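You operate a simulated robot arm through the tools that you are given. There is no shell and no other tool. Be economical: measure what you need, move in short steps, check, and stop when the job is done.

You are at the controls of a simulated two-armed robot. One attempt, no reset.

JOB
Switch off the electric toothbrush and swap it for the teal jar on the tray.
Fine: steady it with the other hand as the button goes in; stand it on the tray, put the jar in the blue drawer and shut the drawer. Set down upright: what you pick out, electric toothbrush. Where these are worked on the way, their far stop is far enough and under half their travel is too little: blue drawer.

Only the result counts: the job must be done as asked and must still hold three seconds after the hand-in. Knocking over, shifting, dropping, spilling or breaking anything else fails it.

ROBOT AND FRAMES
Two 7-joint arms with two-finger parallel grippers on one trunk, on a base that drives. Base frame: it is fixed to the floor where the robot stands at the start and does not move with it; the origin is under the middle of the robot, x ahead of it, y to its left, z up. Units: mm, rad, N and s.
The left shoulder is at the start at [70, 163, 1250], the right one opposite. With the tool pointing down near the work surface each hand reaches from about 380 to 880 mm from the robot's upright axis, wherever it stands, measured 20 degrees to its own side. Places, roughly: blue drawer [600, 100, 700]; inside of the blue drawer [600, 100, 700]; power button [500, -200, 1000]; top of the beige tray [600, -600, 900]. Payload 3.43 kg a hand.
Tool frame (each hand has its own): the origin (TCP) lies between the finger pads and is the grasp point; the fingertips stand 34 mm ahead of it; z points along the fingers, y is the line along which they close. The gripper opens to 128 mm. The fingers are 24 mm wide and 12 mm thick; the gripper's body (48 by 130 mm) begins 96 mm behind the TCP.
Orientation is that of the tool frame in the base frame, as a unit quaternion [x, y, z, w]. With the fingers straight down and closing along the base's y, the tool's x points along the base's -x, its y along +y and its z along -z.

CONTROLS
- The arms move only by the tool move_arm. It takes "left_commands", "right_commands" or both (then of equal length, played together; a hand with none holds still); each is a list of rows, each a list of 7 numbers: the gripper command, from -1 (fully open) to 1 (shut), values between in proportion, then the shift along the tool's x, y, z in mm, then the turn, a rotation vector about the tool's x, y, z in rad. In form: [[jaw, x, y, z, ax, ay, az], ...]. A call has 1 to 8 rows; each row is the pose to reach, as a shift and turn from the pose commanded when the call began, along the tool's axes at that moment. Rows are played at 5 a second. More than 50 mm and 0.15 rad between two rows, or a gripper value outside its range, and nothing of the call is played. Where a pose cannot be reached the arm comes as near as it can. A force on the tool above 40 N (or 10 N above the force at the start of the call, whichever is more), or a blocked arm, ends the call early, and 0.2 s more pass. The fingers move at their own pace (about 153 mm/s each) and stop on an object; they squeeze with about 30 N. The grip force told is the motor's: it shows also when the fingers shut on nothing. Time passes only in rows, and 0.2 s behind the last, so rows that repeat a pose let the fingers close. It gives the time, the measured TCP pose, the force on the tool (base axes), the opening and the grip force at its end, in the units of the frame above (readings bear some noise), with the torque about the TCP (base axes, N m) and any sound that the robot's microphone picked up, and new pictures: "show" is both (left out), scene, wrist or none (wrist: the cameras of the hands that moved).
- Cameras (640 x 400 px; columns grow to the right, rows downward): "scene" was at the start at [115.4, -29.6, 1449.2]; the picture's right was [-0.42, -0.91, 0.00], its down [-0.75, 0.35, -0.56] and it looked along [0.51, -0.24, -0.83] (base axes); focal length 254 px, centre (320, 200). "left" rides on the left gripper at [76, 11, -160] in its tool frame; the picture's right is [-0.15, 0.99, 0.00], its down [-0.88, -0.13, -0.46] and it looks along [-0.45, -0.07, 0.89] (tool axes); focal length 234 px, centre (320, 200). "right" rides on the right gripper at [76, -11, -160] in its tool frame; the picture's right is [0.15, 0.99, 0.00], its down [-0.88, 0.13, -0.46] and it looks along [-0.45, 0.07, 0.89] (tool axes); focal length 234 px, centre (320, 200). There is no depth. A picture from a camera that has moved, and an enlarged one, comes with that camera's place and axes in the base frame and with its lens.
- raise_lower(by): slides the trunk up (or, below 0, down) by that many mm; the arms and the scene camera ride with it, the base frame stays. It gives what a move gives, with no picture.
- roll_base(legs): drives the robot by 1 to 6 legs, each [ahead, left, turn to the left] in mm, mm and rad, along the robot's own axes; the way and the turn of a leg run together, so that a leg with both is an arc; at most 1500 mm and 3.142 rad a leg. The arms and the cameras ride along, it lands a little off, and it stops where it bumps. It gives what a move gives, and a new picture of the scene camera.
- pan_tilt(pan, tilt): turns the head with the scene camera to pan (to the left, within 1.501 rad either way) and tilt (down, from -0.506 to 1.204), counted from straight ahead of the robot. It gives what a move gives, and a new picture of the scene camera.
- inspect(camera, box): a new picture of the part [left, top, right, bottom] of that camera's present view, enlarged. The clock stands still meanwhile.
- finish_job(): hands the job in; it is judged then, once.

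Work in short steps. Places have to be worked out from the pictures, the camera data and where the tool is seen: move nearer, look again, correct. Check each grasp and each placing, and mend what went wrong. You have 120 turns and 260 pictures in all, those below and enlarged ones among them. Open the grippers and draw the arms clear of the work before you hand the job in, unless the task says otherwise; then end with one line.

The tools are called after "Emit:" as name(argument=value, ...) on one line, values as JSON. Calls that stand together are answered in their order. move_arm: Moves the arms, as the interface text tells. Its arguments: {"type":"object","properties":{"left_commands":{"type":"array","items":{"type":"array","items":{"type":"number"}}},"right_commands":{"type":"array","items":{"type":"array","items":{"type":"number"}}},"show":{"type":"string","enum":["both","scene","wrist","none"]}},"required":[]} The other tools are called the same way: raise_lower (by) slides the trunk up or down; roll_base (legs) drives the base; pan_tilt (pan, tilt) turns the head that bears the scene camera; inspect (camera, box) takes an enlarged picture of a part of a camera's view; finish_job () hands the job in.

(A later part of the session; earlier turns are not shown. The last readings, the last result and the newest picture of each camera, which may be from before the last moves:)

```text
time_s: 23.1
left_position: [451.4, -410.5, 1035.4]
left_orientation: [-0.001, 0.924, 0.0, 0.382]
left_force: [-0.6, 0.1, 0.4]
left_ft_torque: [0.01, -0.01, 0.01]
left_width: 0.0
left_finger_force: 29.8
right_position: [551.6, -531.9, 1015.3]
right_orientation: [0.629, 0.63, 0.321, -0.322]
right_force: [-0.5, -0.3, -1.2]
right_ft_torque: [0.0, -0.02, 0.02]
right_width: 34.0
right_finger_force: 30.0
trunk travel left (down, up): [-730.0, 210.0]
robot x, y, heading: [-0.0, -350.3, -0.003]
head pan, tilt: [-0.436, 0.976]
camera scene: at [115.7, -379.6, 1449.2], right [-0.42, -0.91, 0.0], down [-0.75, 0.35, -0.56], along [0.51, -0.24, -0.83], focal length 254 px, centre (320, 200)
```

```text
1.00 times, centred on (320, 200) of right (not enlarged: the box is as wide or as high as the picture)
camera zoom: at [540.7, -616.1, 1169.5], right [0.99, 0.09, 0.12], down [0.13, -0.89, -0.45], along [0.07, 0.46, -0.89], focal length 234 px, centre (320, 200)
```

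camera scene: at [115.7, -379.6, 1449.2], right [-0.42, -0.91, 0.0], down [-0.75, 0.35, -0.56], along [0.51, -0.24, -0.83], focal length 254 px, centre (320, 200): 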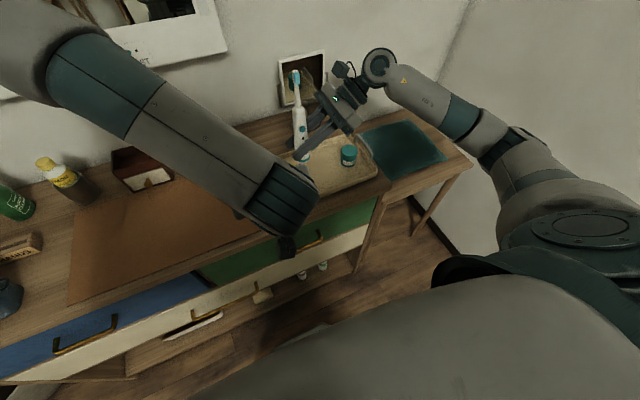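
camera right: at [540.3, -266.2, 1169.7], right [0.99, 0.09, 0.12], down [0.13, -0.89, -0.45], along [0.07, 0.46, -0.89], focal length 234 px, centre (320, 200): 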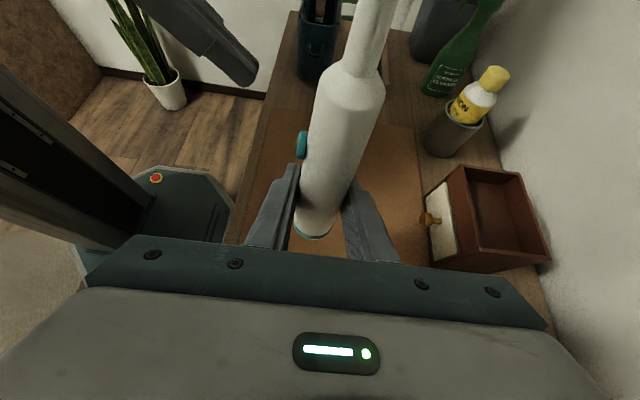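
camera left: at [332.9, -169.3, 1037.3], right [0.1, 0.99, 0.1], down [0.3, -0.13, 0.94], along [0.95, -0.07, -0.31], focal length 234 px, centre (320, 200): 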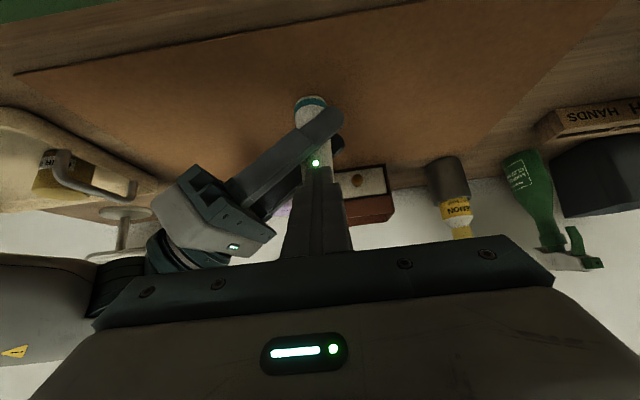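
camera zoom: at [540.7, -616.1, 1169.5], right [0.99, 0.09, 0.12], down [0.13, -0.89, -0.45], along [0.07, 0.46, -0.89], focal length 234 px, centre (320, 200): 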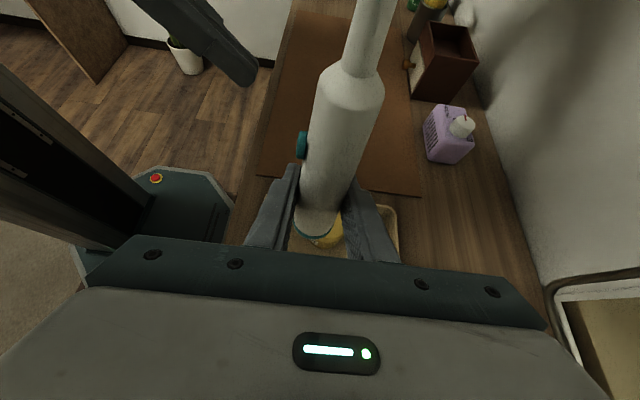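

The teal jar is at about [567,-683]. I move the brush over to [566,-590], still high, and swing the left arm away so the scene camera sees the tray.

Emit:
move_arm(right_commands=[[1, -9, 4, -12, 0, 0, 0], [1, -17, 7, -24, 0, 0, 0], [1, -26, 11, -36, 0, 0, 0], [1, -34, 14, -47, 0, 0, 0], [1, -34, 14, -47, 0, 0, 0]], left_commands=[[1, -10, 40, -10, 0, 0, 0], [1, -20, 80, -20, 0, 0, 0], [1, -30, 120, -30, 0, 0, 0], [1, -40, 160, -40, 0, 0, 0], [1, -40, 200, -40, 0, 0, 0]], show="none")

Emit:
inspect(camera="scene", box=[240, 60, 480, 210])

Emit:
inspect(camera="right", box=[160, 60, 480, 260])

```text
time_s: 24.3
left_position: [518.2, -241.0, 1097.4]
left_orientation: [-0.002, 0.925, 0.0, 0.38]
left_force: [-0.5, 1.1, -0.8]
left_ft_torque: [-0.05, 0.05, -0.01]
left_width: 0.1
left_finger_force: 30.2
left hand out of reach, approached as far as the arm can: row 2, 3, 4, 5
right_position: [566.0, -587.7, 1015.9]
right_orientation: [0.63, 0.63, 0.321, -0.321]
right_force: [0.0, -1.0, -1.7]
right_ft_torque: [-0.05, -0.03, 0.01]
right_width: 33.8
right_finger_force: 29.5
trunk travel left (down, up): [-730.0, 210.0]
robot x, y, heading: [3.1, -350.0, -0.003]
head pan, tilt: [-0.436, 0.976]
```

```text
2.67 times, centred on (360, 135) of scene
camera zoom: at [115.6, -376.5, 1449.2], right [-0.42, -0.91, 0.0], down [-0.75, 0.35, -0.56], along [0.51, -0.24, -0.83], focal length 676 px, centre (213, 373)
```

zoom: 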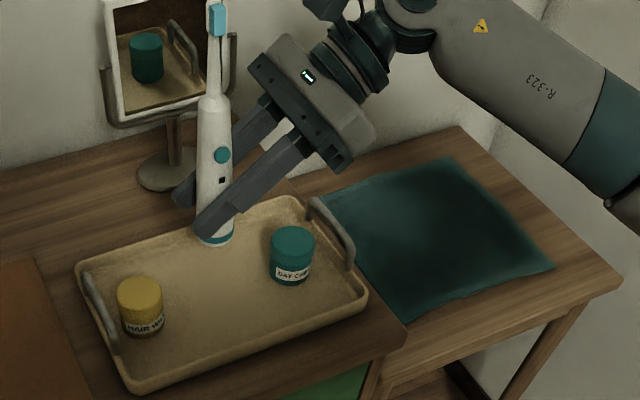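

```text
2.00 times, centred on (320, 160) of right
camera zoom: at [554.7, -671.7, 1170.7], right [0.99, 0.09, 0.12], down [0.13, -0.89, -0.44], along [0.07, 0.45, -0.89], focal length 468 px, centre (320, 280)
```

zoom: 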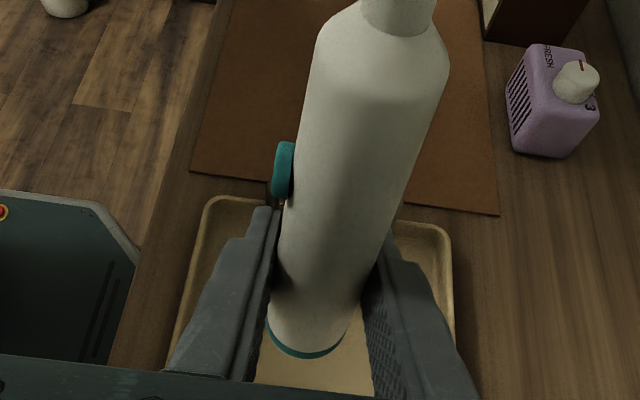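

Tray and both jars are in clear view, and the target spot is midway between them. I lower 88 mm toward the tray floor.

Emit:
move_arm(right_commands=[[1, -20, 0, 14.5, 0, 0, 0], [1, -40, 0, 29, 0, 0, 0], [1, -58, 0, 42, 0, 0, 0], [1, -71, 0, 51.4, 0, 0, 0], [1, -71, 0, 51.4, 0, 0, 0]], show="none")

Emit:
inspect(camera="scene", box=[260, 90, 420, 190])

```text
time_s: 25.5
left_position: [517.9, -244.6, 1098.5]
left_orientation: [-0.002, 0.925, 0.001, 0.38]
left_force: [0.5, 0.0, 0.5]
left_ft_torque: [0.01, 0.01, 0.0]
left_width: 0.0
left_finger_force: 29.5
right_position: [565.1, -589.6, 927.0]
right_orientation: [0.629, 0.63, 0.321, -0.322]
right_force: [-0.3, -0.2, -1.6]
right_ft_torque: [0.0, 0.02, -0.01]
right_width: 33.9
right_finger_force: 30.0
trunk travel left (down, up): [-730.0, 210.0]
robot x, y, heading: [-1.0, -345.7, -0.002]
head pan, tilt: [-0.436, 0.976]
```

```text
4.00 times, centred on (340, 140) of scene
camera zoom: at [115.6, -379.8, 1449.2], right [-0.42, -0.91, 0.0], down [-0.75, 0.35, -0.56], along [0.51, -0.24, -0.83], focal length 1015 px, centre (240, 440)
```

zoom: 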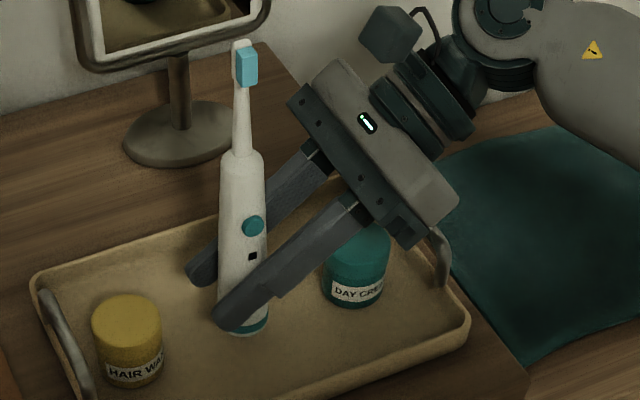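

It's a few mm above the floor now. I lower slowly to contact.

Emit:
move_arm(right_commands=[[1, -2.4, 0, 1.8, 0, 0, 0], [1, -4.9, 0, 3.5, 0, 0, 0], [1, -6.5, 0, 4.7, 0, 0, 0], [1, -6.5, 0, 4.7, 0, 0, 0]], show="none")

```text
time_s: 26.5
left_position: [517.2, -241.3, 1096.8]
left_orientation: [-0.001, 0.925, 0.0, 0.38]
left_force: [-0.5, -0.1, -0.4]
left_ft_torque: [0.01, -0.04, -0.02]
left_width: 0.0
left_finger_force: 29.8
right_position: [565.1, -590.1, 919.0]
right_orientation: [0.629, 0.631, 0.321, -0.322]
right_force: [0.7, 0.5, -1.0]
right_ft_torque: [0.02, 0.02, -0.04]
right_width: 33.9
right_finger_force: 30.5
trunk travel left (down, up): [-730.0, 210.0]
robot x, y, heading: [1.4, -348.9, -0.002]
head pan, tilt: [-0.436, 0.976]
```

Still free, so I continue in small steps.

Emit:
move_arm(right_commands=[[1, -1.6, 0, 1.2, 0, 0, 0], [1, -3.2, 0, 2.3, 0, 0, 0], [1, -3.2, 0, 2.3, 0, 0, 0]], show="none")

Emit:
inspect(camera="scene", box=[290, 130, 370, 180])

```text
time_s: 27.3
left_position: [519.4, -243.1, 1098.8]
left_orientation: [-0.002, 0.925, 0.001, 0.381]
left_force: [-0.7, -0.3, 0.5]
left_ft_torque: [-0.03, 0.01, -0.01]
left_width: 0.0
left_finger_force: 30.5
right_position: [564.6, -589.0, 915.4]
right_orientation: [0.63, 0.63, 0.321, -0.321]
right_force: [0.5, 0.4, -1.1]
right_ft_torque: [0.0, -0.01, 0.01]
right_width: 33.7
right_finger_force: 29.7
trunk travel left (down, up): [-730.0, 210.0]
robot x, y, heading: [2.7, -349.3, 0.0]
head pan, tilt: [-0.436, 0.976]
```

```text
8.00 times, centred on (330, 155) of scene
camera zoom: at [115.7, -379.8, 1449.1], right [-0.42, -0.91, 0.0], down [-0.75, 0.35, -0.56], along [0.51, -0.24, -0.83], focal length 2029 px, centre (240, 560)
```

zoom: 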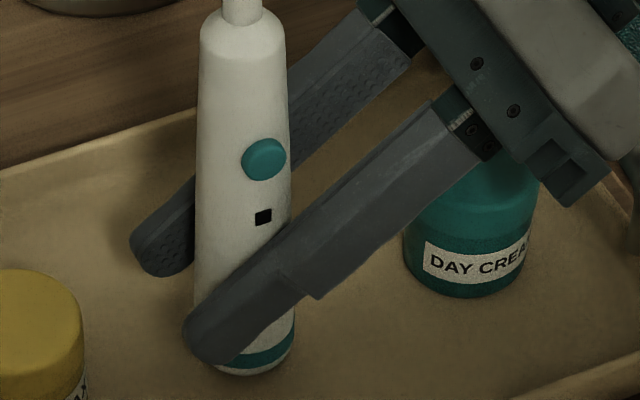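

Emit:
move_arm(right_commands=[[1, -1.2, 0, 0.9, 0, 0, 0], [1, -2.4, 0, 1.75, 0, 0, 0], [1, -2.4, 0, 1.75, 0, 0, 0]], show="none")

```text
time_s: 28.1
left_position: [518.6, -243.2, 1098.5]
left_orientation: [-0.001, 0.925, 0.001, 0.38]
left_force: [0.4, 0.6, -0.1]
left_ft_torque: [0.0, -0.03, 0.0]
left_width: 0.0
left_finger_force: 30.1
right_position: [566.0, -589.5, 912.7]
right_orientation: [0.629, 0.63, 0.321, -0.322]
right_force: [0.3, -0.5, -0.5]
right_ft_torque: [0.01, 0.0, -0.01]
right_width: 33.6
right_finger_force: 30.1
trunk travel left (down, up): [-730.0, 210.0]
robot x, y, heading: [-2.4, -347.5, 0.001]
head pan, tilt: [-0.436, 0.976]
```

Emit:
move_arm(right_commands=[[1, -1.2, 0, 0.9, 0, 0, 0], [1, -2.4, 0, 1.75, 0, 0, 0], [1, -2.4, 0, 1.75, 0, 0, 0]], show="none")

```text
time_s: 28.9
left_position: [519.0, -243.3, 1098.2]
left_orientation: [-0.001, 0.925, 0.001, 0.38]
left_force: [-0.7, 0.0, 1.3]
left_ft_torque: [-0.02, 0.0, -0.03]
left_width: 0.0
left_finger_force: 30.0
right_position: [565.7, -589.5, 908.8]
right_orientation: [0.63, 0.63, 0.321, -0.322]
right_force: [-0.3, -0.3, -1.0]
right_ft_torque: [-0.03, 0.03, 0.03]
right_width: 34.0
right_finger_force: 29.9
trunk travel left (down, up): [-730.0, 210.0]
robot x, y, heading: [1.7, -353.1, -0.002]
head pan, tilt: [-0.436, 0.976]
```

Emit:
move_arm(right_commands=[[1, -0.8, 0, 0.6, 0, 0, 0], [1, -1.6, 0, 1.2, 0, 0, 0], [1, -1.6, 0, 1.2, 0, 0, 0]], show="none")

Emit:
inspect(camera="scene", box=[290, 130, 370, 180])

```text
time_s: 29.7
left_position: [517.4, -241.8, 1098.1]
left_orientation: [-0.002, 0.925, 0.002, 0.381]
left_force: [0.5, 0.0, 0.6]
left_ft_torque: [0.0, 0.01, -0.04]
left_width: 0.0
left_finger_force: 30.1
right_position: [565.5, -589.7, 909.2]
right_orientation: [0.629, 0.63, 0.322, -0.322]
right_force: [1.5, -2.0, 8.2]
right_ft_torque: [-0.17, -0.25, -0.02]
right_width: 33.6
right_finger_force: 29.5
trunk travel left (down, up): [-730.0, 210.0]
robot x, y, heading: [-1.2, -345.3, 0.001]
head pan, tilt: [-0.436, 0.976]
```

```text
8.00 times, centred on (330, 155) of scene
camera zoom: at [114.8, -379.7, 1449.4], right [-0.42, -0.91, 0.0], down [-0.75, 0.35, -0.56], along [0.51, -0.24, -0.83], focal length 2029 px, centre (240, 560)
```

zoom: 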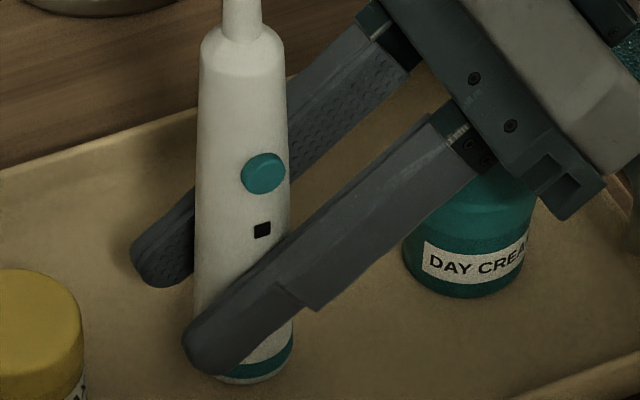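

Contact at 8 N. I ease 0.5 mm up and open slowly.

Emit:
move_arm(right_commands=[[1, 0.5, 0, -0.4, 0, 0, 0], [0.42, 0.5, 0, -0.4, 0, 0, 0], [0.3, 0.5, 0, -0.4, 0, 0, 0], [0.1, 0.5, 0, -0.4, 0, 0, 0], [0.0, 0.5, 0, -0.4, 0, 0, 0]], show="none")

Emit:
inspect(camera="scene", box=[260, 90, 420, 190])

Emit:
inspect(camera="right", box=[160, 60, 480, 260])

```text
time_s: 30.9
left_position: [518.8, -242.5, 1098.8]
left_orientation: [-0.001, 0.925, 0.001, 0.38]
left_force: [0.1, -0.3, 0.2]
left_ft_torque: [-0.03, 0.0, -0.02]
left_width: 0.0
left_finger_force: 30.4
right_position: [565.4, -588.9, 908.4]
right_orientation: [0.629, 0.631, 0.32, -0.322]
right_force: [-0.7, -0.8, 0.1]
right_ft_torque: [-0.01, 0.03, 0.01]
right_width: 64.0
right_finger_force: 0.0
trunk travel left (down, up): [-730.0, 210.0]
robot x, y, heading: [-1.1, -349.8, 0.003]
head pan, tilt: [-0.436, 0.976]
```

```text
4.00 times, centred on (340, 140) of scene
camera zoom: at [115.4, -379.7, 1449.2], right [-0.42, -0.91, 0.0], down [-0.75, 0.35, -0.56], along [0.51, -0.24, -0.83], focal length 1015 px, centre (240, 440)
```

zoom: 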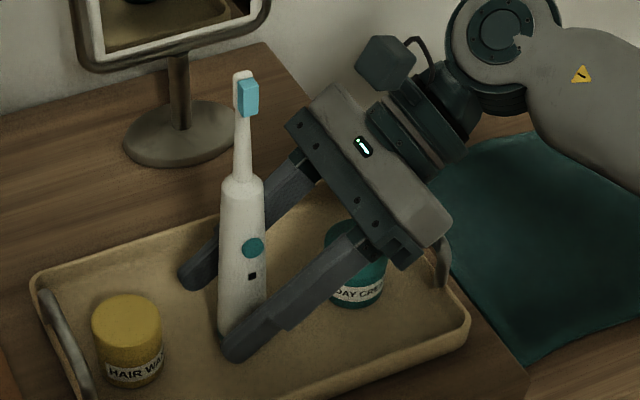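

```text
2.00 times, centred on (320, 160) of right
camera zoom: at [554.2, -674.0, 1062.5], right [0.99, 0.09, 0.12], down [0.13, -0.89, -0.45], along [0.07, 0.46, -0.89], focal length 468 px, centre (320, 280)
```

zoom: 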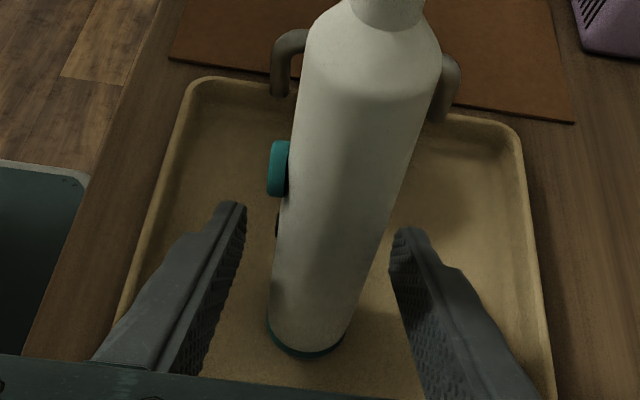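

The brush stands upright on the tray, off. I withdraw the right hand along its axis, then lift.

Emit:
move_arm(right_commands=[[-0.1, 0, 0, -25, 0, 0, 0], [-0.1, 0, 0, -60, 0, 0, 0], [-0.1, 0, 0, -95, 0, 0, 0], [-0.1, 15, 0, -125, 0, 0, 0], [-0.1, 45, 0, -140, 0, 0, 0]], show="wrist")

Emit:
inspect(camera="scene", box=[240, 60, 480, 210])

```text
time_s: 32.1
left_position: [518.6, -243.7, 1097.5]
left_orientation: [-0.001, 0.925, 0.0, 0.38]
left_force: [0.5, -0.1, -0.4]
left_ft_torque: [-0.02, -0.01, -0.01]
left_width: 0.3
left_finger_force: 30.2
right_position: [566.5, -676.0, 1027.3]
right_orientation: [0.629, 0.63, 0.321, -0.322]
right_force: [0.3, -0.1, -0.3]
right_ft_torque: [0.02, 0.04, 0.01]
right_width: 70.2
right_finger_force: 0.1
trunk travel left (down, up): [-730.0, 210.0]
robot x, y, heading: [-4.7, -350.6, 0.002]
head pan, tilt: [-0.436, 0.976]
camera right: at [555.8, -760.1, 1181.7], right [0.99, 0.09, 0.12], down [0.13, -0.89, -0.45], along [0.07, 0.46, -0.89], focal length 234 px, centre (320, 200)
```

right: 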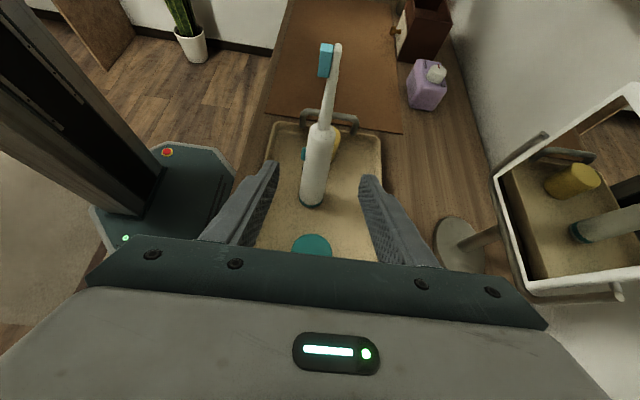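

```text
2.67 times, centred on (360, 135) of scene
camera zoom: at [115.5, -378.8, 1449.1], right [-0.42, -0.91, 0.0], down [-0.75, 0.35, -0.56], along [0.51, -0.24, -0.83], focal length 676 px, centre (213, 373)
```

zoom: 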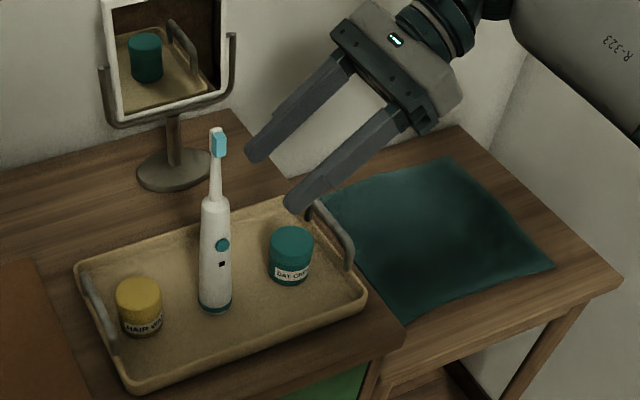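

The teal jar is at about [570,-684], top about 916. To keep the wrist camera clear of the brush I grasp with the hand tilted about 30° from the right. I go to the pre-grasp now.

Emit:
move_arm(right_commands=[[-0.25, -15, 1, -7, 0, -0.11, 0], [-0.25, -30, 2, -13, 0, -0.22, 0], [-0.25, -45, 3, -20, 0, -0.33, 0], [-0.25, -59.5, 3.5, -26, 0, -0.445, 0], [-0.25, -59.5, 3.5, -26, 0, -0.445, 0]], show="wrist")

Emit:
inspect(camera="scene", box=[240, 60, 480, 210])

```text
time_s: 33.3
left_position: [518.5, -243.7, 1097.6]
left_orientation: [-0.001, 0.925, 0.001, 0.381]
left_force: [0.4, -0.4, 0.3]
left_ft_torque: [-0.03, 0.0, 0.07]
left_width: 0.0
left_finger_force: 30.0
right_position: [568.0, -732.9, 994.5]
right_orientation: [0.684, 0.686, 0.174, -0.174]
right_force: [0.3, 0.6, 0.7]
right_ft_torque: [0.01, -0.02, -0.02]
right_width: 80.0
right_finger_force: 0.1
trunk travel left (down, up): [-730.0, 210.0]
robot x, y, heading: [1.2, -352.0, 0.002]
head pan, tilt: [-0.436, 0.976]
camera right: at [558.3, -742.1, 1169.9], right [0.99, 0.13, 0.07], down [0.13, -0.99, -0.02], along [0.07, 0.03, -1.0], focal length 234 px, centre (320, 200)
```

right: 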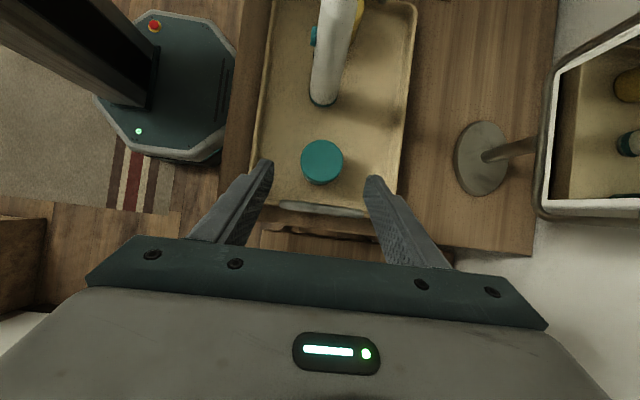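

```text
2.67 times, centred on (360, 135) of scene
camera zoom: at [115.5, -380.0, 1449.2], right [-0.42, -0.91, 0.0], down [-0.75, 0.35, -0.56], along [0.51, -0.24, -0.83], focal length 676 px, centre (213, 373)
```

zoom: 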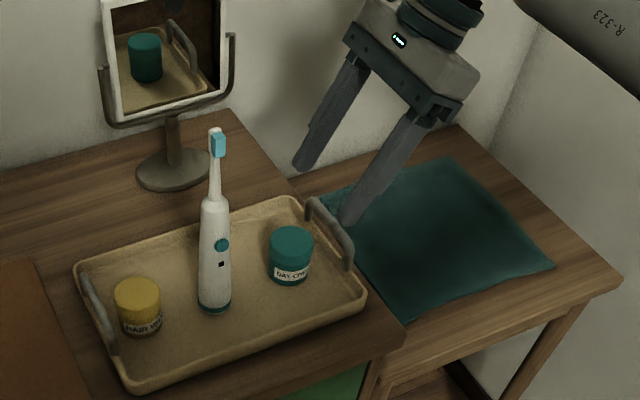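

The jar is at about [571,-688]. The fingers pass well above the tray handle, so I advance along the tool axis around the jar.

Emit:
move_arm(right_commands=[[-0.25, 0, 3, 30, 0, 0, 0], [-0.25, -1, 3, 60, 0, 0, 0], [-0.25, -1.5, 3, 85, 0, 0, 0], [-0.25, -1.5, 3, 98, 0, 0, 0]], show="wrist")

Emit:
inspect(camera="scene", box=[280, 90, 440, 190])

```text
time_s: 34.3
left_position: [519.3, -243.4, 1098.1]
left_orientation: [-0.001, 0.925, 0.001, 0.38]
left_force: [0.8, -0.6, 0.3]
left_ft_torque: [0.0, -0.02, 0.01]
left_width: 0.2
left_finger_force: 29.9
right_position: [572.8, -686.2, 907.0]
right_orientation: [0.685, 0.686, 0.174, -0.175]
right_force: [0.6, 0.8, 1.1]
right_ft_torque: [0.0, 0.0, 0.01]
right_width: 80.0
right_finger_force: 0.1
trunk travel left (down, up): [-730.0, 210.0]
robot x, y, heading: [4.2, -351.8, -0.0]
head pan, tilt: [-0.436, 0.976]
camera right: at [561.7, -696.3, 1082.1], right [0.99, 0.13, 0.07], down [0.13, -0.99, -0.02], along [0.07, 0.03, -1.0], focal length 234 px, centre (320, 200)
```

right: 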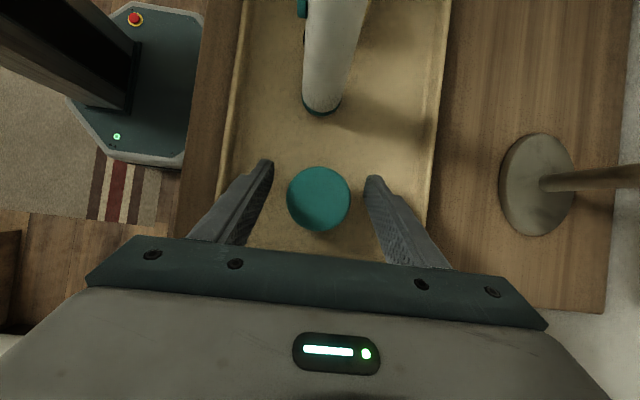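

```text
4.00 times, centred on (360, 140) of scene
camera zoom: at [115.9, -379.7, 1449.1], right [-0.42, -0.91, 0.0], down [-0.75, 0.35, -0.56], along [0.51, -0.24, -0.83], focal length 1015 px, centre (160, 440)
```

zoom: 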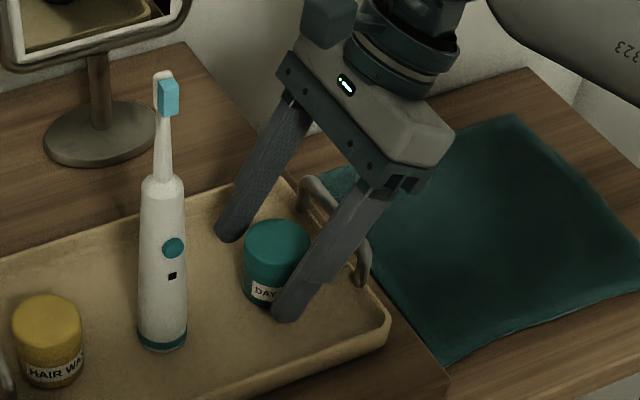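

Centred. I close.

Emit:
move_arm(right_commands=[[0.0, 0, 0, 0, 0, 0, 0], [0.15, 0, 0, 0, 0, 0, 0], [1, 0, 0, 0, 0, 0, 0], [1, 0, 0, 0, 0, 0, 0]], show="none")

Emit:
inspect(camera="right", box=[160, 80, 480, 280])

```text
time_s: 35.3
left_position: [517.0, -242.2, 1098.2]
left_orientation: [-0.001, 0.925, 0.001, 0.38]
left_force: [0.4, -0.4, 0.3]
left_ft_torque: [0.0, 0.02, -0.02]
left_width: 0.0
left_finger_force: 30.0
right_position: [571.3, -687.4, 906.2]
right_orientation: [0.685, 0.686, 0.174, -0.174]
right_force: [-0.2, -0.1, -0.6]
right_ft_torque: [0.0, 0.01, -0.02]
right_width: 48.4
right_finger_force: 30.0
trunk travel left (down, up): [-730.0, 210.0]
robot x, y, heading: [-0.9, -353.0, 0.003]
head pan, tilt: [-0.436, 0.976]
```

```text
2.00 times, centred on (320, 180) of right
camera zoom: at [561.6, -696.5, 1082.3], right [0.99, 0.13, 0.07], down [0.13, -0.99, -0.02], along [0.07, 0.03, -1.0], focal length 468 px, centre (320, 240)
```

zoom: 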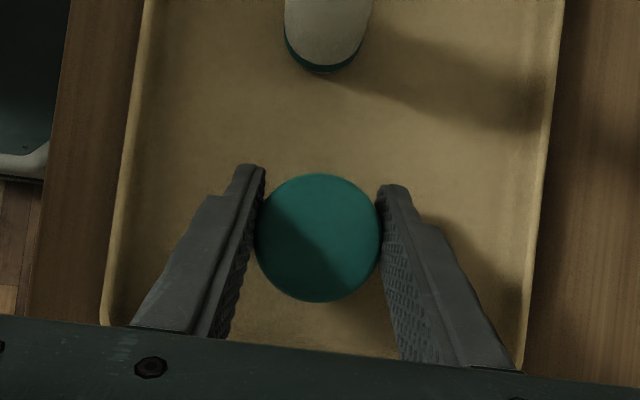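

The jar is gripped at 48 mm. I lift straight up by 150 mm and check that the brush is undisturbed.

Emit:
move_arm(right_commands=[[1, 8, 0, -14, 0, 0, 0], [1, 26, 0, -48, 0, 0, 0], [1, 46, 0, -84, 0, 0, 0], [1, 60, 0, -110, 0, 0, 0], [1, 72, 0, -132, 0, 0, 0]], show="wrist")

Emit:
inspect(camera="scene", box=[240, 60, 480, 210])

```text
time_s: 36.5
left_position: [518.0, -243.8, 1098.0]
left_orientation: [-0.002, 0.925, 0.002, 0.38]
left_force: [-0.4, 0.3, 0.5]
left_ft_torque: [0.02, -0.01, 0.01]
left_width: 0.0
left_finger_force: 29.7
right_position: [573.3, -687.5, 1057.3]
right_orientation: [0.685, 0.686, 0.174, -0.175]
right_force: [-0.5, -0.6, -0.3]
right_ft_torque: [0.0, 0.01, -0.02]
right_width: 0.1
right_finger_force: 29.7
trunk travel left (down, up): [-730.0, 210.0]
robot x, y, heading: [0.2, -351.3, 0.001]
head pan, tilt: [-0.436, 0.976]
camera right: at [561.3, -696.1, 1233.4], right [0.99, 0.13, 0.07], down [0.13, -0.99, -0.02], along [0.07, 0.03, -1.0], focal length 234 px, centre (320, 200)
```

right: 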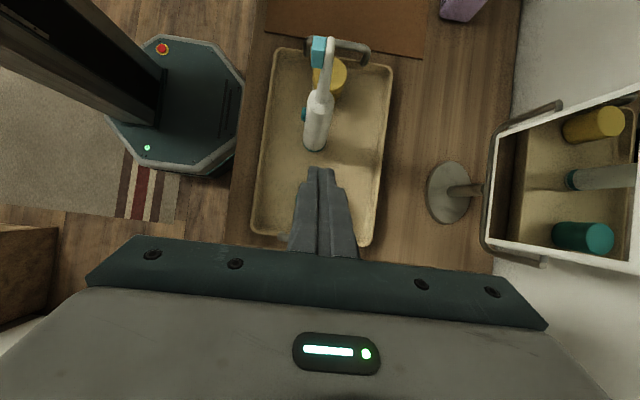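

```text
2.67 times, centred on (360, 135) of scene
camera zoom: at [115.3, -379.4, 1449.2], right [-0.42, -0.91, 0.0], down [-0.75, 0.35, -0.56], along [0.51, -0.24, -0.83], focal length 676 px, centre (213, 373)
```

zoom: 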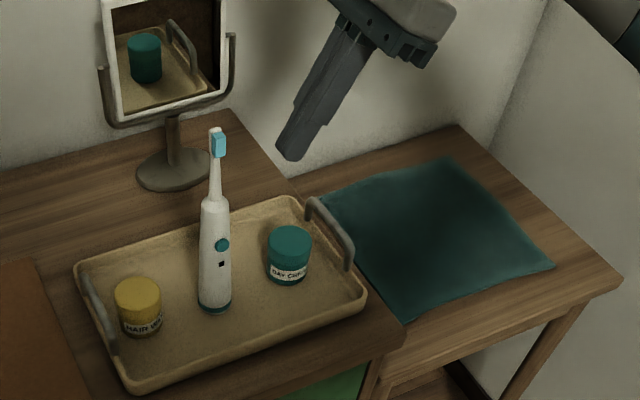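

The jar slipped out but is still standing in place. I look at it closely, and at the tray handle, before regrasping.

Emit:
inspect(camera="scene", box=[318, 130, 382, 170])

```text
10.00 times, centred on (350, 150) of scene
camera zoom: at [115.3, -379.4, 1449.2], right [-0.42, -0.91, 0.0], down [-0.75, 0.35, -0.56], along [0.51, -0.24, -0.83], focal length 2537 px, centre (20, 700)
```

zoom: 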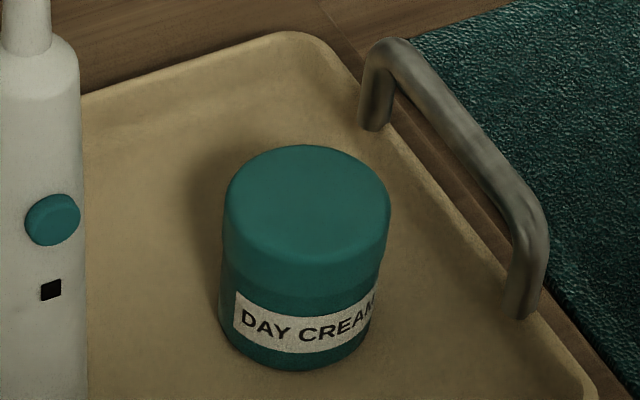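

The lid, about 49 mm across, is the widest part, and I had gripped near its rounded rim. I reopen, descend the same way I came up, and grip 5 mm lower.

Emit:
move_arm(right_commands=[[-0.25, 0, 0, 0, 0, 0, 0], [-0.25, -10, -1, 18, 0, 0, 0], [-0.25, -28, -1, 53, 0, 0, 0], [-0.25, -46, -1, 88, 0, 0, 0], [-0.25, -62, -1, 118, 0, 0, 0], [-0.25, -71, -1, 132, 0, 0, 0], [-0.25, -74.5, -1, 136.5, 0, 0, 0]], show="wrist")

Emit:
inspect(camera="scene", box=[310, 120, 390, 170])

```text
time_s: 38.1
left_position: [518.2, -242.5, 1097.8]
left_orientation: [-0.001, 0.925, 0.001, 0.38]
left_force: [0.1, 0.4, -0.3]
left_ft_torque: [-0.04, 0.02, -0.01]
left_width: 0.0
left_finger_force: 29.9
right_position: [570.3, -687.0, 900.7]
right_orientation: [0.684, 0.686, 0.174, -0.175]
right_force: [-1.4, 0.4, 0.1]
right_ft_torque: [-0.02, 0.02, 0.03]
right_width: 80.1
right_finger_force: 0.1
trunk travel left (down, up): [-730.0, 210.0]
robot x, y, heading: [-0.0, -345.2, -0.001]
head pan, tilt: [-0.436, 0.976]
camera right: at [559.4, -696.2, 1077.5], right [0.99, 0.13, 0.07], down [0.13, -0.99, -0.02], along [0.07, 0.03, -1.0], focal length 234 px, centre (320, 200)
```

right: 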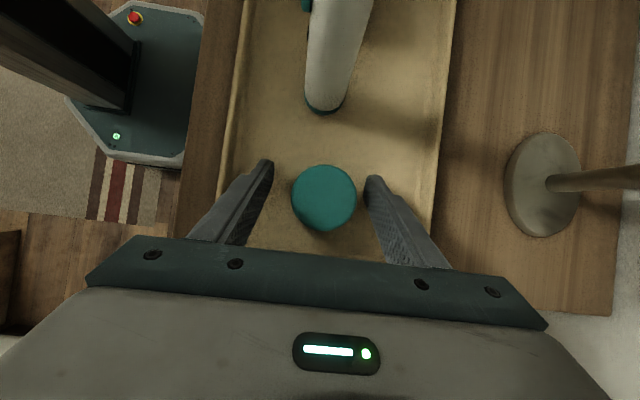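

```text
8.00 times, centred on (350, 145) of scene
camera zoom: at [115.5, -379.8, 1449.2], right [-0.42, -0.91, 0.0], down [-0.75, 0.35, -0.56], along [0.51, -0.24, -0.83], focal length 2029 px, centre (80, 640)
```

zoom: 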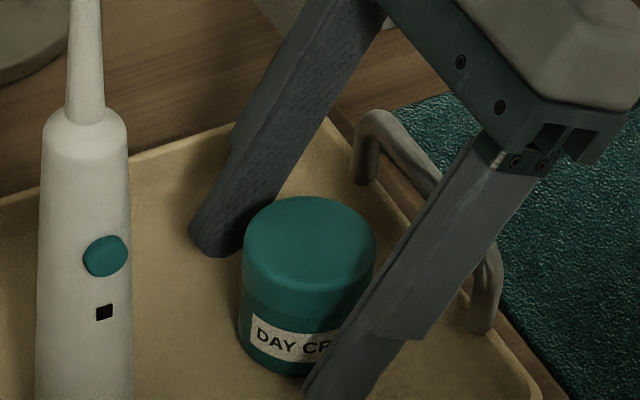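

Emit:
move_arm(right_commands=[[-0.1, -2.6, 3, -1.4, 0, 0, 0], [0.1, -2.6, 3, -1.4, 0, 0, 0], [1, -2.6, 3, -1.4, 0, 0, 0], [1, -2.6, 3, -1.4, 0, 0, 0], [1, -2.6, 3, -1.4, 0, 0, 0], [1, -1.6, 3, -3.2, 0, 0, 0], [1, -0.2, 3, -5.8, 0, 0, 0], [1, 2.2, 3, -10.2, 0, 0, 0]], show="wrist")

Emit:
inspect(camera="scene", box=[310, 120, 390, 170])

```text
time_s: 39.9
left_position: [518.1, -243.2, 1098.6]
left_orientation: [-0.001, 0.925, 0.001, 0.38]
left_force: [-0.6, -0.7, 0.3]
left_ft_torque: [0.0, 0.02, 0.02]
left_width: 0.2
left_finger_force: 30.1
right_position: [574.1, -688.8, 911.8]
right_orientation: [0.685, 0.685, 0.174, -0.175]
right_force: [0.2, 0.4, -1.8]
right_ft_torque: [-0.01, -0.02, -0.01]
right_width: 48.5
right_finger_force: 30.2
trunk travel left (down, up): [-730.0, 210.0]
robot x, y, heading: [-0.4, -351.5, 0.001]
head pan, tilt: [-0.436, 0.976]
camera right: at [563.0, -699.3, 1087.8], right [0.99, 0.13, 0.07], down [0.13, -0.99, -0.02], along [0.07, 0.03, -1.0], focal length 234 px, centre (320, 200)
```

right: 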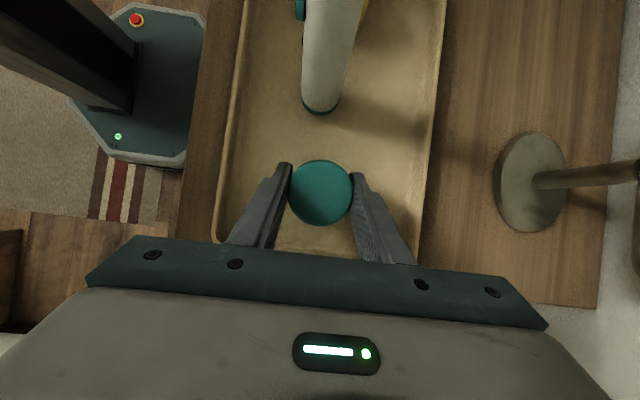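

```text
8.00 times, centred on (350, 145) of scene
camera zoom: at [115.6, -379.8, 1449.1], right [-0.42, -0.91, 0.0], down [-0.75, 0.35, -0.56], along [0.51, -0.24, -0.83], focal length 2029 px, centre (80, 640)
```

zoom: 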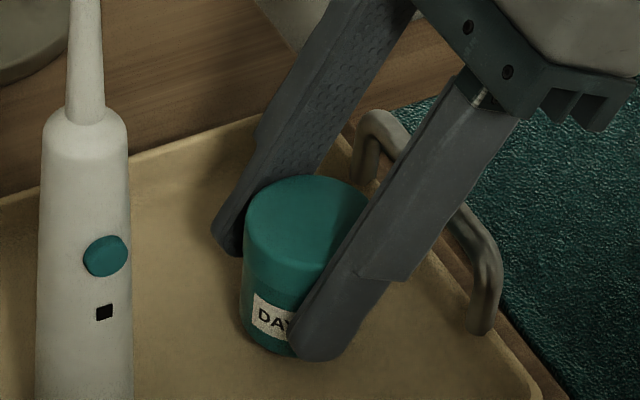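

The jar came up this time. I continue the lift slowly.

Emit:
move_arm(right_commands=[[1, 4.8, 0, -8.8, 0, 0, 0], [1, 12, 0, -22, 0, 0, 0], [1, 21, 0, -38, 0, 0, 0], [1, 30, 0, -55, 0, 0, 0], [1, 39, 0, -72, 0, 0, 0], [1, 48, 0, -88, 0, 0, 0], [1, 57, 0, -105, 0, 0, 0], [1, 64, 0, -117, 0, 0, 0]], show="wrist")

Emit:
inspect(camera="scene", box=[240, 60, 480, 210])

```text
time_s: 41.7
left_position: [518.7, -243.3, 1098.2]
left_orientation: [-0.001, 0.925, 0.001, 0.38]
left_force: [-0.7, 0.6, -0.6]
left_ft_torque: [0.03, 0.0, 0.02]
left_width: 0.0
left_finger_force: 30.2
right_position: [574.4, -689.9, 1045.8]
right_orientation: [0.685, 0.686, 0.174, -0.175]
right_force: [-0.1, 0.3, -0.5]
right_ft_torque: [-0.01, -0.03, -0.01]
right_width: 48.2
right_finger_force: 29.8
trunk travel left (down, up): [-730.0, 210.0]
robot x, y, heading: [0.4, -351.3, 0.003]
head pan, tilt: [-0.436, 0.976]
camera right: at [562.7, -699.4, 1221.5], right [0.99, 0.13, 0.07], down [0.13, -0.99, -0.02], along [0.07, 0.03, -1.0], focal length 234 px, centre (320, 200)
```

right: 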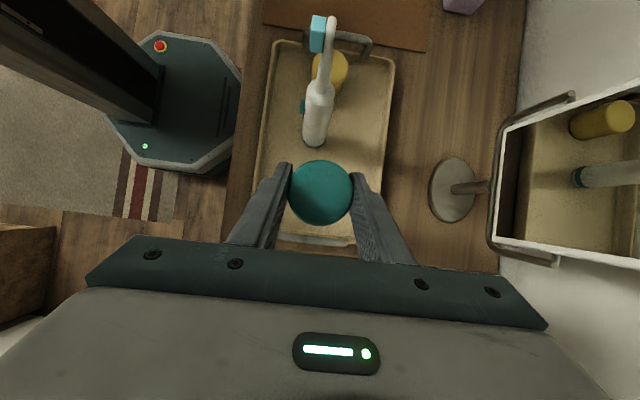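

```text
2.67 times, centred on (360, 135) of scene
camera zoom: at [115.6, -379.6, 1449.1], right [-0.42, -0.91, 0.0], down [-0.75, 0.35, -0.56], along [0.51, -0.24, -0.83], focal length 676 px, centre (213, 373)
```

zoom: 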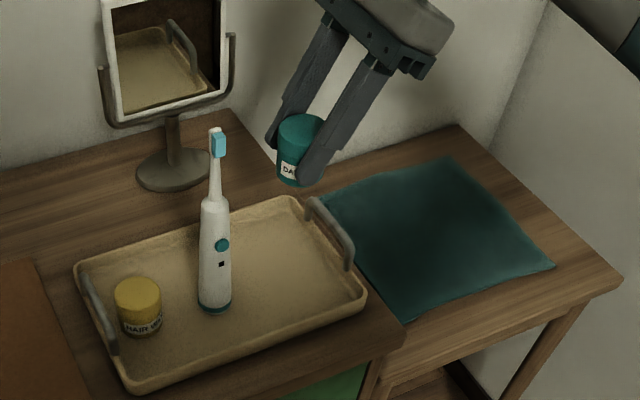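

The jar is held and the brush is untouched. I back the base 450 mm and strafe left 430 mm to stand in front of the blue drawer.

Emit:
roll_base(legs=[[-450, 0, 0], [0, 430, 0]])

Emit:
pan_tilt(pan=0.0, tilt=0.75)

```text
time_s: 46.6
left_position: [69.3, 184.6, 1098.0]
left_orientation: [-0.001, 0.925, 0.001, 0.38]
left_force: [-0.2, 0.6, -0.3]
left_ft_torque: [0.0, 0.01, 0.02]
left_width: 0.0
left_finger_force: 30.3
right_position: [124.2, -262.3, 1045.7]
right_orientation: [0.685, 0.686, 0.174, -0.174]
right_force: [0.8, -0.9, -0.8]
right_ft_torque: [0.0, -0.03, 0.04]
right_width: 48.6
right_finger_force: 30.4
trunk travel left (down, up): [-730.0, 210.0]
robot x, y, heading: [-448.2, 76.4, -0.002]
head pan, tilt: [-0.436, 0.976]
camera scene: at [-333.2, 47.1, 1449.1], right [-0.42, -0.91, 0.0], down [-0.75, 0.35, -0.56], along [0.51, -0.24, -0.83], focal length 254 px, centre (320, 200)
```

scene: 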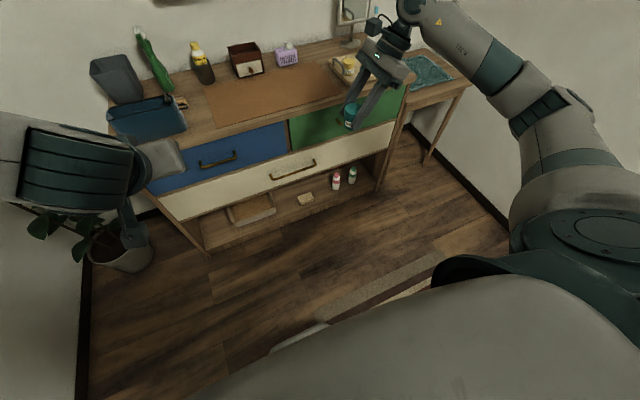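

```text
time_s: 47.5
left_position: [69.2, 184.6, 1098.6]
left_orientation: [-0.002, 0.925, 0.002, 0.38]
left_force: [-0.2, 0.5, 1.3]
left_ft_torque: [0.02, -0.01, 0.0]
left_width: 0.2
left_finger_force: 30.6
right_position: [125.2, -263.8, 1044.9]
right_orientation: [0.685, 0.686, 0.175, -0.175]
right_force: [0.0, 0.8, -2.0]
right_ft_torque: [-0.01, -0.03, 0.0]
right_width: 48.4
right_finger_force: 30.3
trunk travel left (down, up): [-730.0, 210.0]
robot x, y, heading: [-447.8, 74.4, 0.004]
head pan, tilt: [0.0, 0.75]
camera scene: at [-315.0, 77.4, 1466.5], right [0.0, -1.0, 0.0], down [-0.68, 0.0, -0.73], along [0.73, 0.0, -0.68], focal length 254 px, centre (320, 200)
```

scene: 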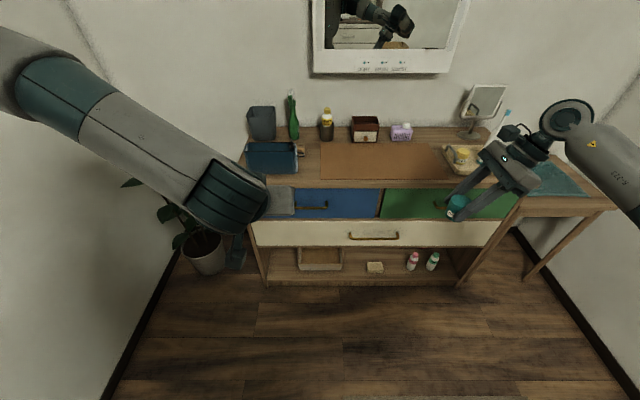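

Good overview. I enlarge the blue drawer.

Emit:
inspect(camera="scene", box=[240, 160, 400, 260])

```text
4.00 times, centred on (320, 210) of scene
camera zoom: at [-315.0, 77.4, 1466.5], right [0.0, -1.0, 0.0], down [-0.68, 0.0, -0.73], along [0.73, 0.0, -0.68], focal length 1015 px, centre (320, 160)
```

zoom: 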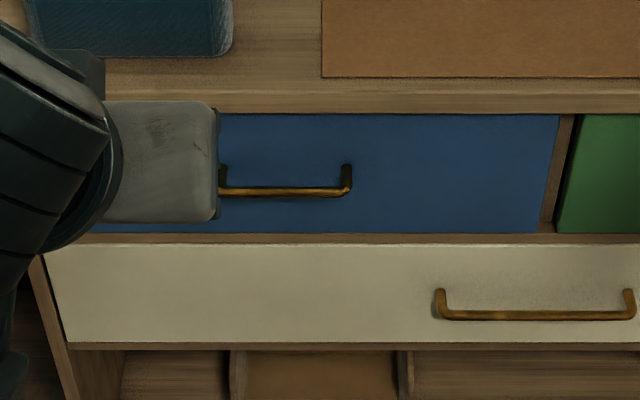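

The handle bar is roughly at x≈390, y 48–175, z≈767. The drawer front is at x≈426, z 671–837. I lower the trunk 200 mm so a level pull is comfortable, then roll the left hand to grip the bar with the fingers closing vertically.

Emit:
raise_lower(by=-200)

Emit:
move_arm(left_commands=[[0.0, -4, -6, 10, -0.051, -0.051, 0.123], [0.0, -8, -12, 20, -0.102, -0.102, 0.247], [0.0, -12, -18, 30, -0.154, -0.154, 0.37], [0.0, -16, -24, 40, -0.205, -0.205, 0.494], [0.0, -20, -30, 50, -0.256, -0.256, 0.617], [0.0, -24, -36, 60, -0.307, -0.307, 0.741], [0.0, -28, -42, 70, -0.358, -0.358, 0.864], [0.0, -32, -48, 80, -0.41, -0.41, 0.988]], show="scene")

```text
time_s: 49.7
left_position: [68.8, 184.7, 897.4]
left_orientation: [-0.002, 0.925, 0.001, 0.38]
left_force: [-0.1, -0.5, 0.1]
left_ft_torque: [0.04, 0.01, 0.01]
left_width: 0.2
left_finger_force: 29.3
right_position: [125.7, -261.8, 844.4]
right_orientation: [0.684, 0.686, 0.175, -0.175]
right_force: [0.1, 0.7, -0.7]
right_ft_torque: [-0.02, 0.03, -0.02]
right_width: 48.2
right_finger_force: 30.0
trunk travel left (down, up): [-530.0, 410.0]
robot x, y, heading: [-445.2, 74.2, 0.003]
head pan, tilt: [0.0, 0.75]
```

```text
time_s: 51.5
left_position: [149.6, 137.8, 862.1]
left_orientation: [0.358, 0.704, 0.36, 0.498]
left_force: [0.2, 0.1, 0.0]
left_ft_torque: [0.03, -0.02, 0.02]
left_width: 64.1
left_finger_force: 0.0
right_position: [125.7, -263.0, 845.3]
right_orientation: [0.684, 0.686, 0.175, -0.175]
right_force: [0.3, -0.3, -1.5]
right_ft_torque: [-0.02, 0.02, 0.04]
right_width: 48.3
right_finger_force: 30.1
trunk travel left (down, up): [-530.0, 410.0]
robot x, y, heading: [-450.9, 79.3, 0.001]
head pan, tilt: [0.0, 0.75]
camera scene: at [-315.0, 76.9, 1266.5], right [0.0, -1.0, 0.0], down [-0.68, 0.0, -0.73], along [0.73, 0.0, -0.68], focal length 254 px, centre (320, 200)
```

scene: 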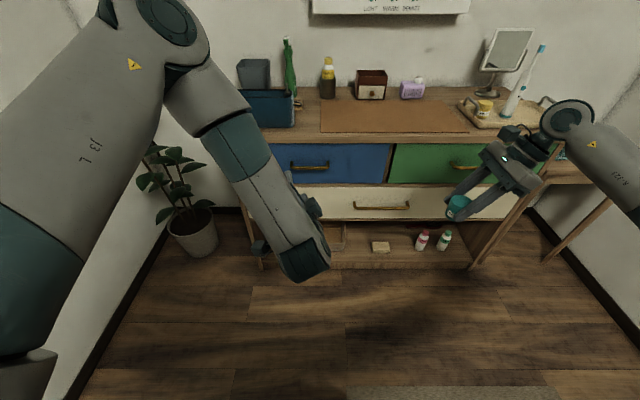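

Rotating well. I finish the last third of the turn in place and look.

Emit:
move_arm(left_commands=[[0.0, 0, 0, 0, -0.051, -0.051, 0.123], [0.0, 0, 0, 0, -0.102, -0.102, 0.247], [0.0, 0, 0, 0, -0.154, -0.154, 0.37], [0.0, 0, 0, 0, -0.205, -0.205, 0.494]], show="wrist")

Emit:
inspect(camera="scene", box=[240, 120, 400, 220])

```text
time_s: 52.5
left_position: [152.5, 126.3, 871.7]
left_orientation: [0.501, 0.503, 0.501, 0.496]
left_force: [-0.9, -0.4, 0.1]
left_ft_torque: [0.0, -0.02, 0.04]
left_width: 64.2
left_finger_force: 0.0
left hand out of reach, approached as far as the arm can: row 4
right_position: [125.3, -262.9, 845.7]
right_orientation: [0.685, 0.686, 0.173, -0.174]
right_force: [-0.6, 0.6, -0.9]
right_ft_torque: [-0.01, 0.0, 0.03]
right_width: 48.3
right_finger_force: 30.1
trunk travel left (down, up): [-530.0, 410.0]
robot x, y, heading: [-448.9, 77.2, 0.002]
head pan, tilt: [0.0, 0.75]
camera left: at [-7.5, 202.0, 884.1], right [0.01, -0.15, 0.99], down [-0.45, -0.88, -0.13], along [0.89, -0.44, -0.07], focal length 234 px, centre (320, 200)
```

left: 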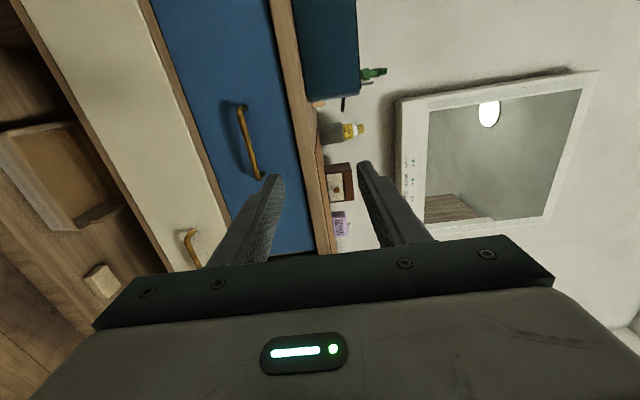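

```text
4.00 times, centred on (320, 170) of scene
camera zoom: at [-315.5, 76.8, 1266.6], right [0.0, -1.0, 0.0], down [-0.68, 0.0, -0.73], along [0.73, 0.0, -0.68], focal length 1015 px, centre (320, 320)
```

zoom: 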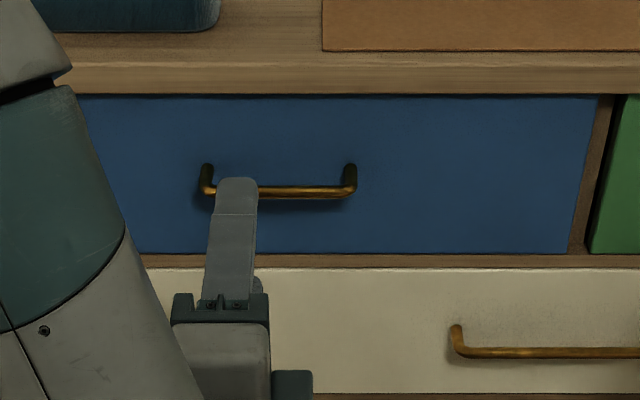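

The hand points level along +x with fingers opening vertically. The combined views put the bar near x≈412, z≈742, y 50–177. I approach to x≈330 and look again.

Emit:
move_arm(left_commands=[[0.0, -3, -30, 36, 0, 0, 0], [0.0, -6, -60, 72, 0, 0, 0], [0.0, -9, -90, 108, 0, 0, 0], [0.0, -12, -115, 144, 0, 0, 0], [0.0, -14, -128, 178, 0, 0, 0]], show="wrist")

Emit:
inspect(camera="scene", box=[240, 120, 400, 220])

```text
time_s: 53.7
left_position: [318.9, 56.4, 787.2]
left_orientation: [0.496, 0.527, 0.504, 0.471]
left_force: [0.1, 0.8, 0.0]
left_ft_torque: [0.0, 0.05, 0.01]
left_width: 64.1
left_finger_force: 0.0
left hand out of reach, approached as far as the arm can: row 1, 2, 3, 4, 5
right_position: [125.5, -261.2, 845.3]
right_orientation: [0.685, 0.686, 0.174, -0.175]
right_force: [0.3, -0.3, -1.5]
right_ft_torque: [0.01, -0.01, -0.01]
right_width: 48.2
right_finger_force: 30.1
trunk travel left (down, up): [-530.0, 410.0]
robot x, y, heading: [-450.8, 76.2, 0.0]
head pan, tilt: [0.0, 0.75]
camera left: at [155.5, 124.1, 806.3], right [0.06, -0.15, 0.99], down [-0.4, -0.91, -0.11], along [0.91, -0.39, -0.11], focal length 234 px, centre (320, 200)
```

left: 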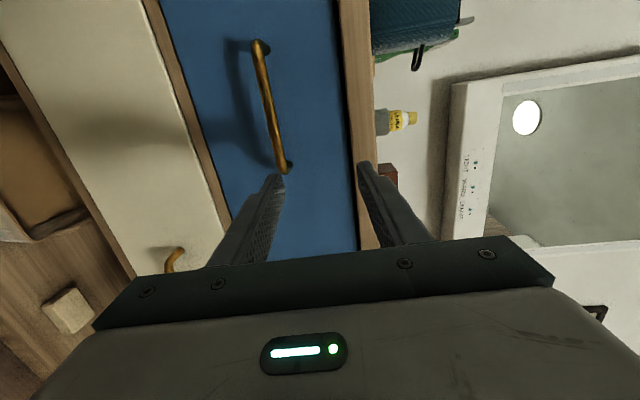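

```text
4.00 times, centred on (320, 170) of scene
camera zoom: at [-314.5, 77.6, 1266.4], right [0.0, -1.0, 0.0], down [-0.68, 0.0, -0.73], along [0.73, 0.0, -0.68], focal length 1015 px, centre (320, 320)
```

zoom: 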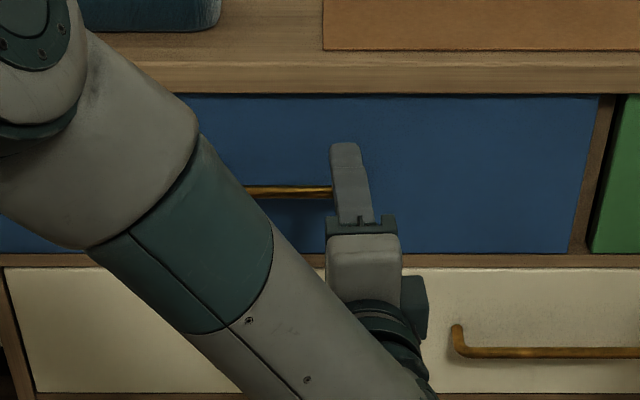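

The level wrist pose is at a joint limit. The bar now triangulates to [413, 50..177, 741]. I'll tip the hand nose-down about 0.6 rad instead, rotating first and reading the pose.

Emit:
move_arm(left_commands=[[0.0, 0, 10, -5, 0.12, 0, 0], [0.0, 0, 20, -5, 0.24, 0, 0], [0.0, 0, 30, -5, 0.36, 0, 0], [0.0, 0, 40, -5, 0.48, 0, 0], [0.0, 0, 45, -5, 0.6435, 0, 0], [0.0, 0, 45, -5, 0.6435, 0, 0]], show="wrist")

```text
refused: row 5 steps farther than a row can; nothing moved
```

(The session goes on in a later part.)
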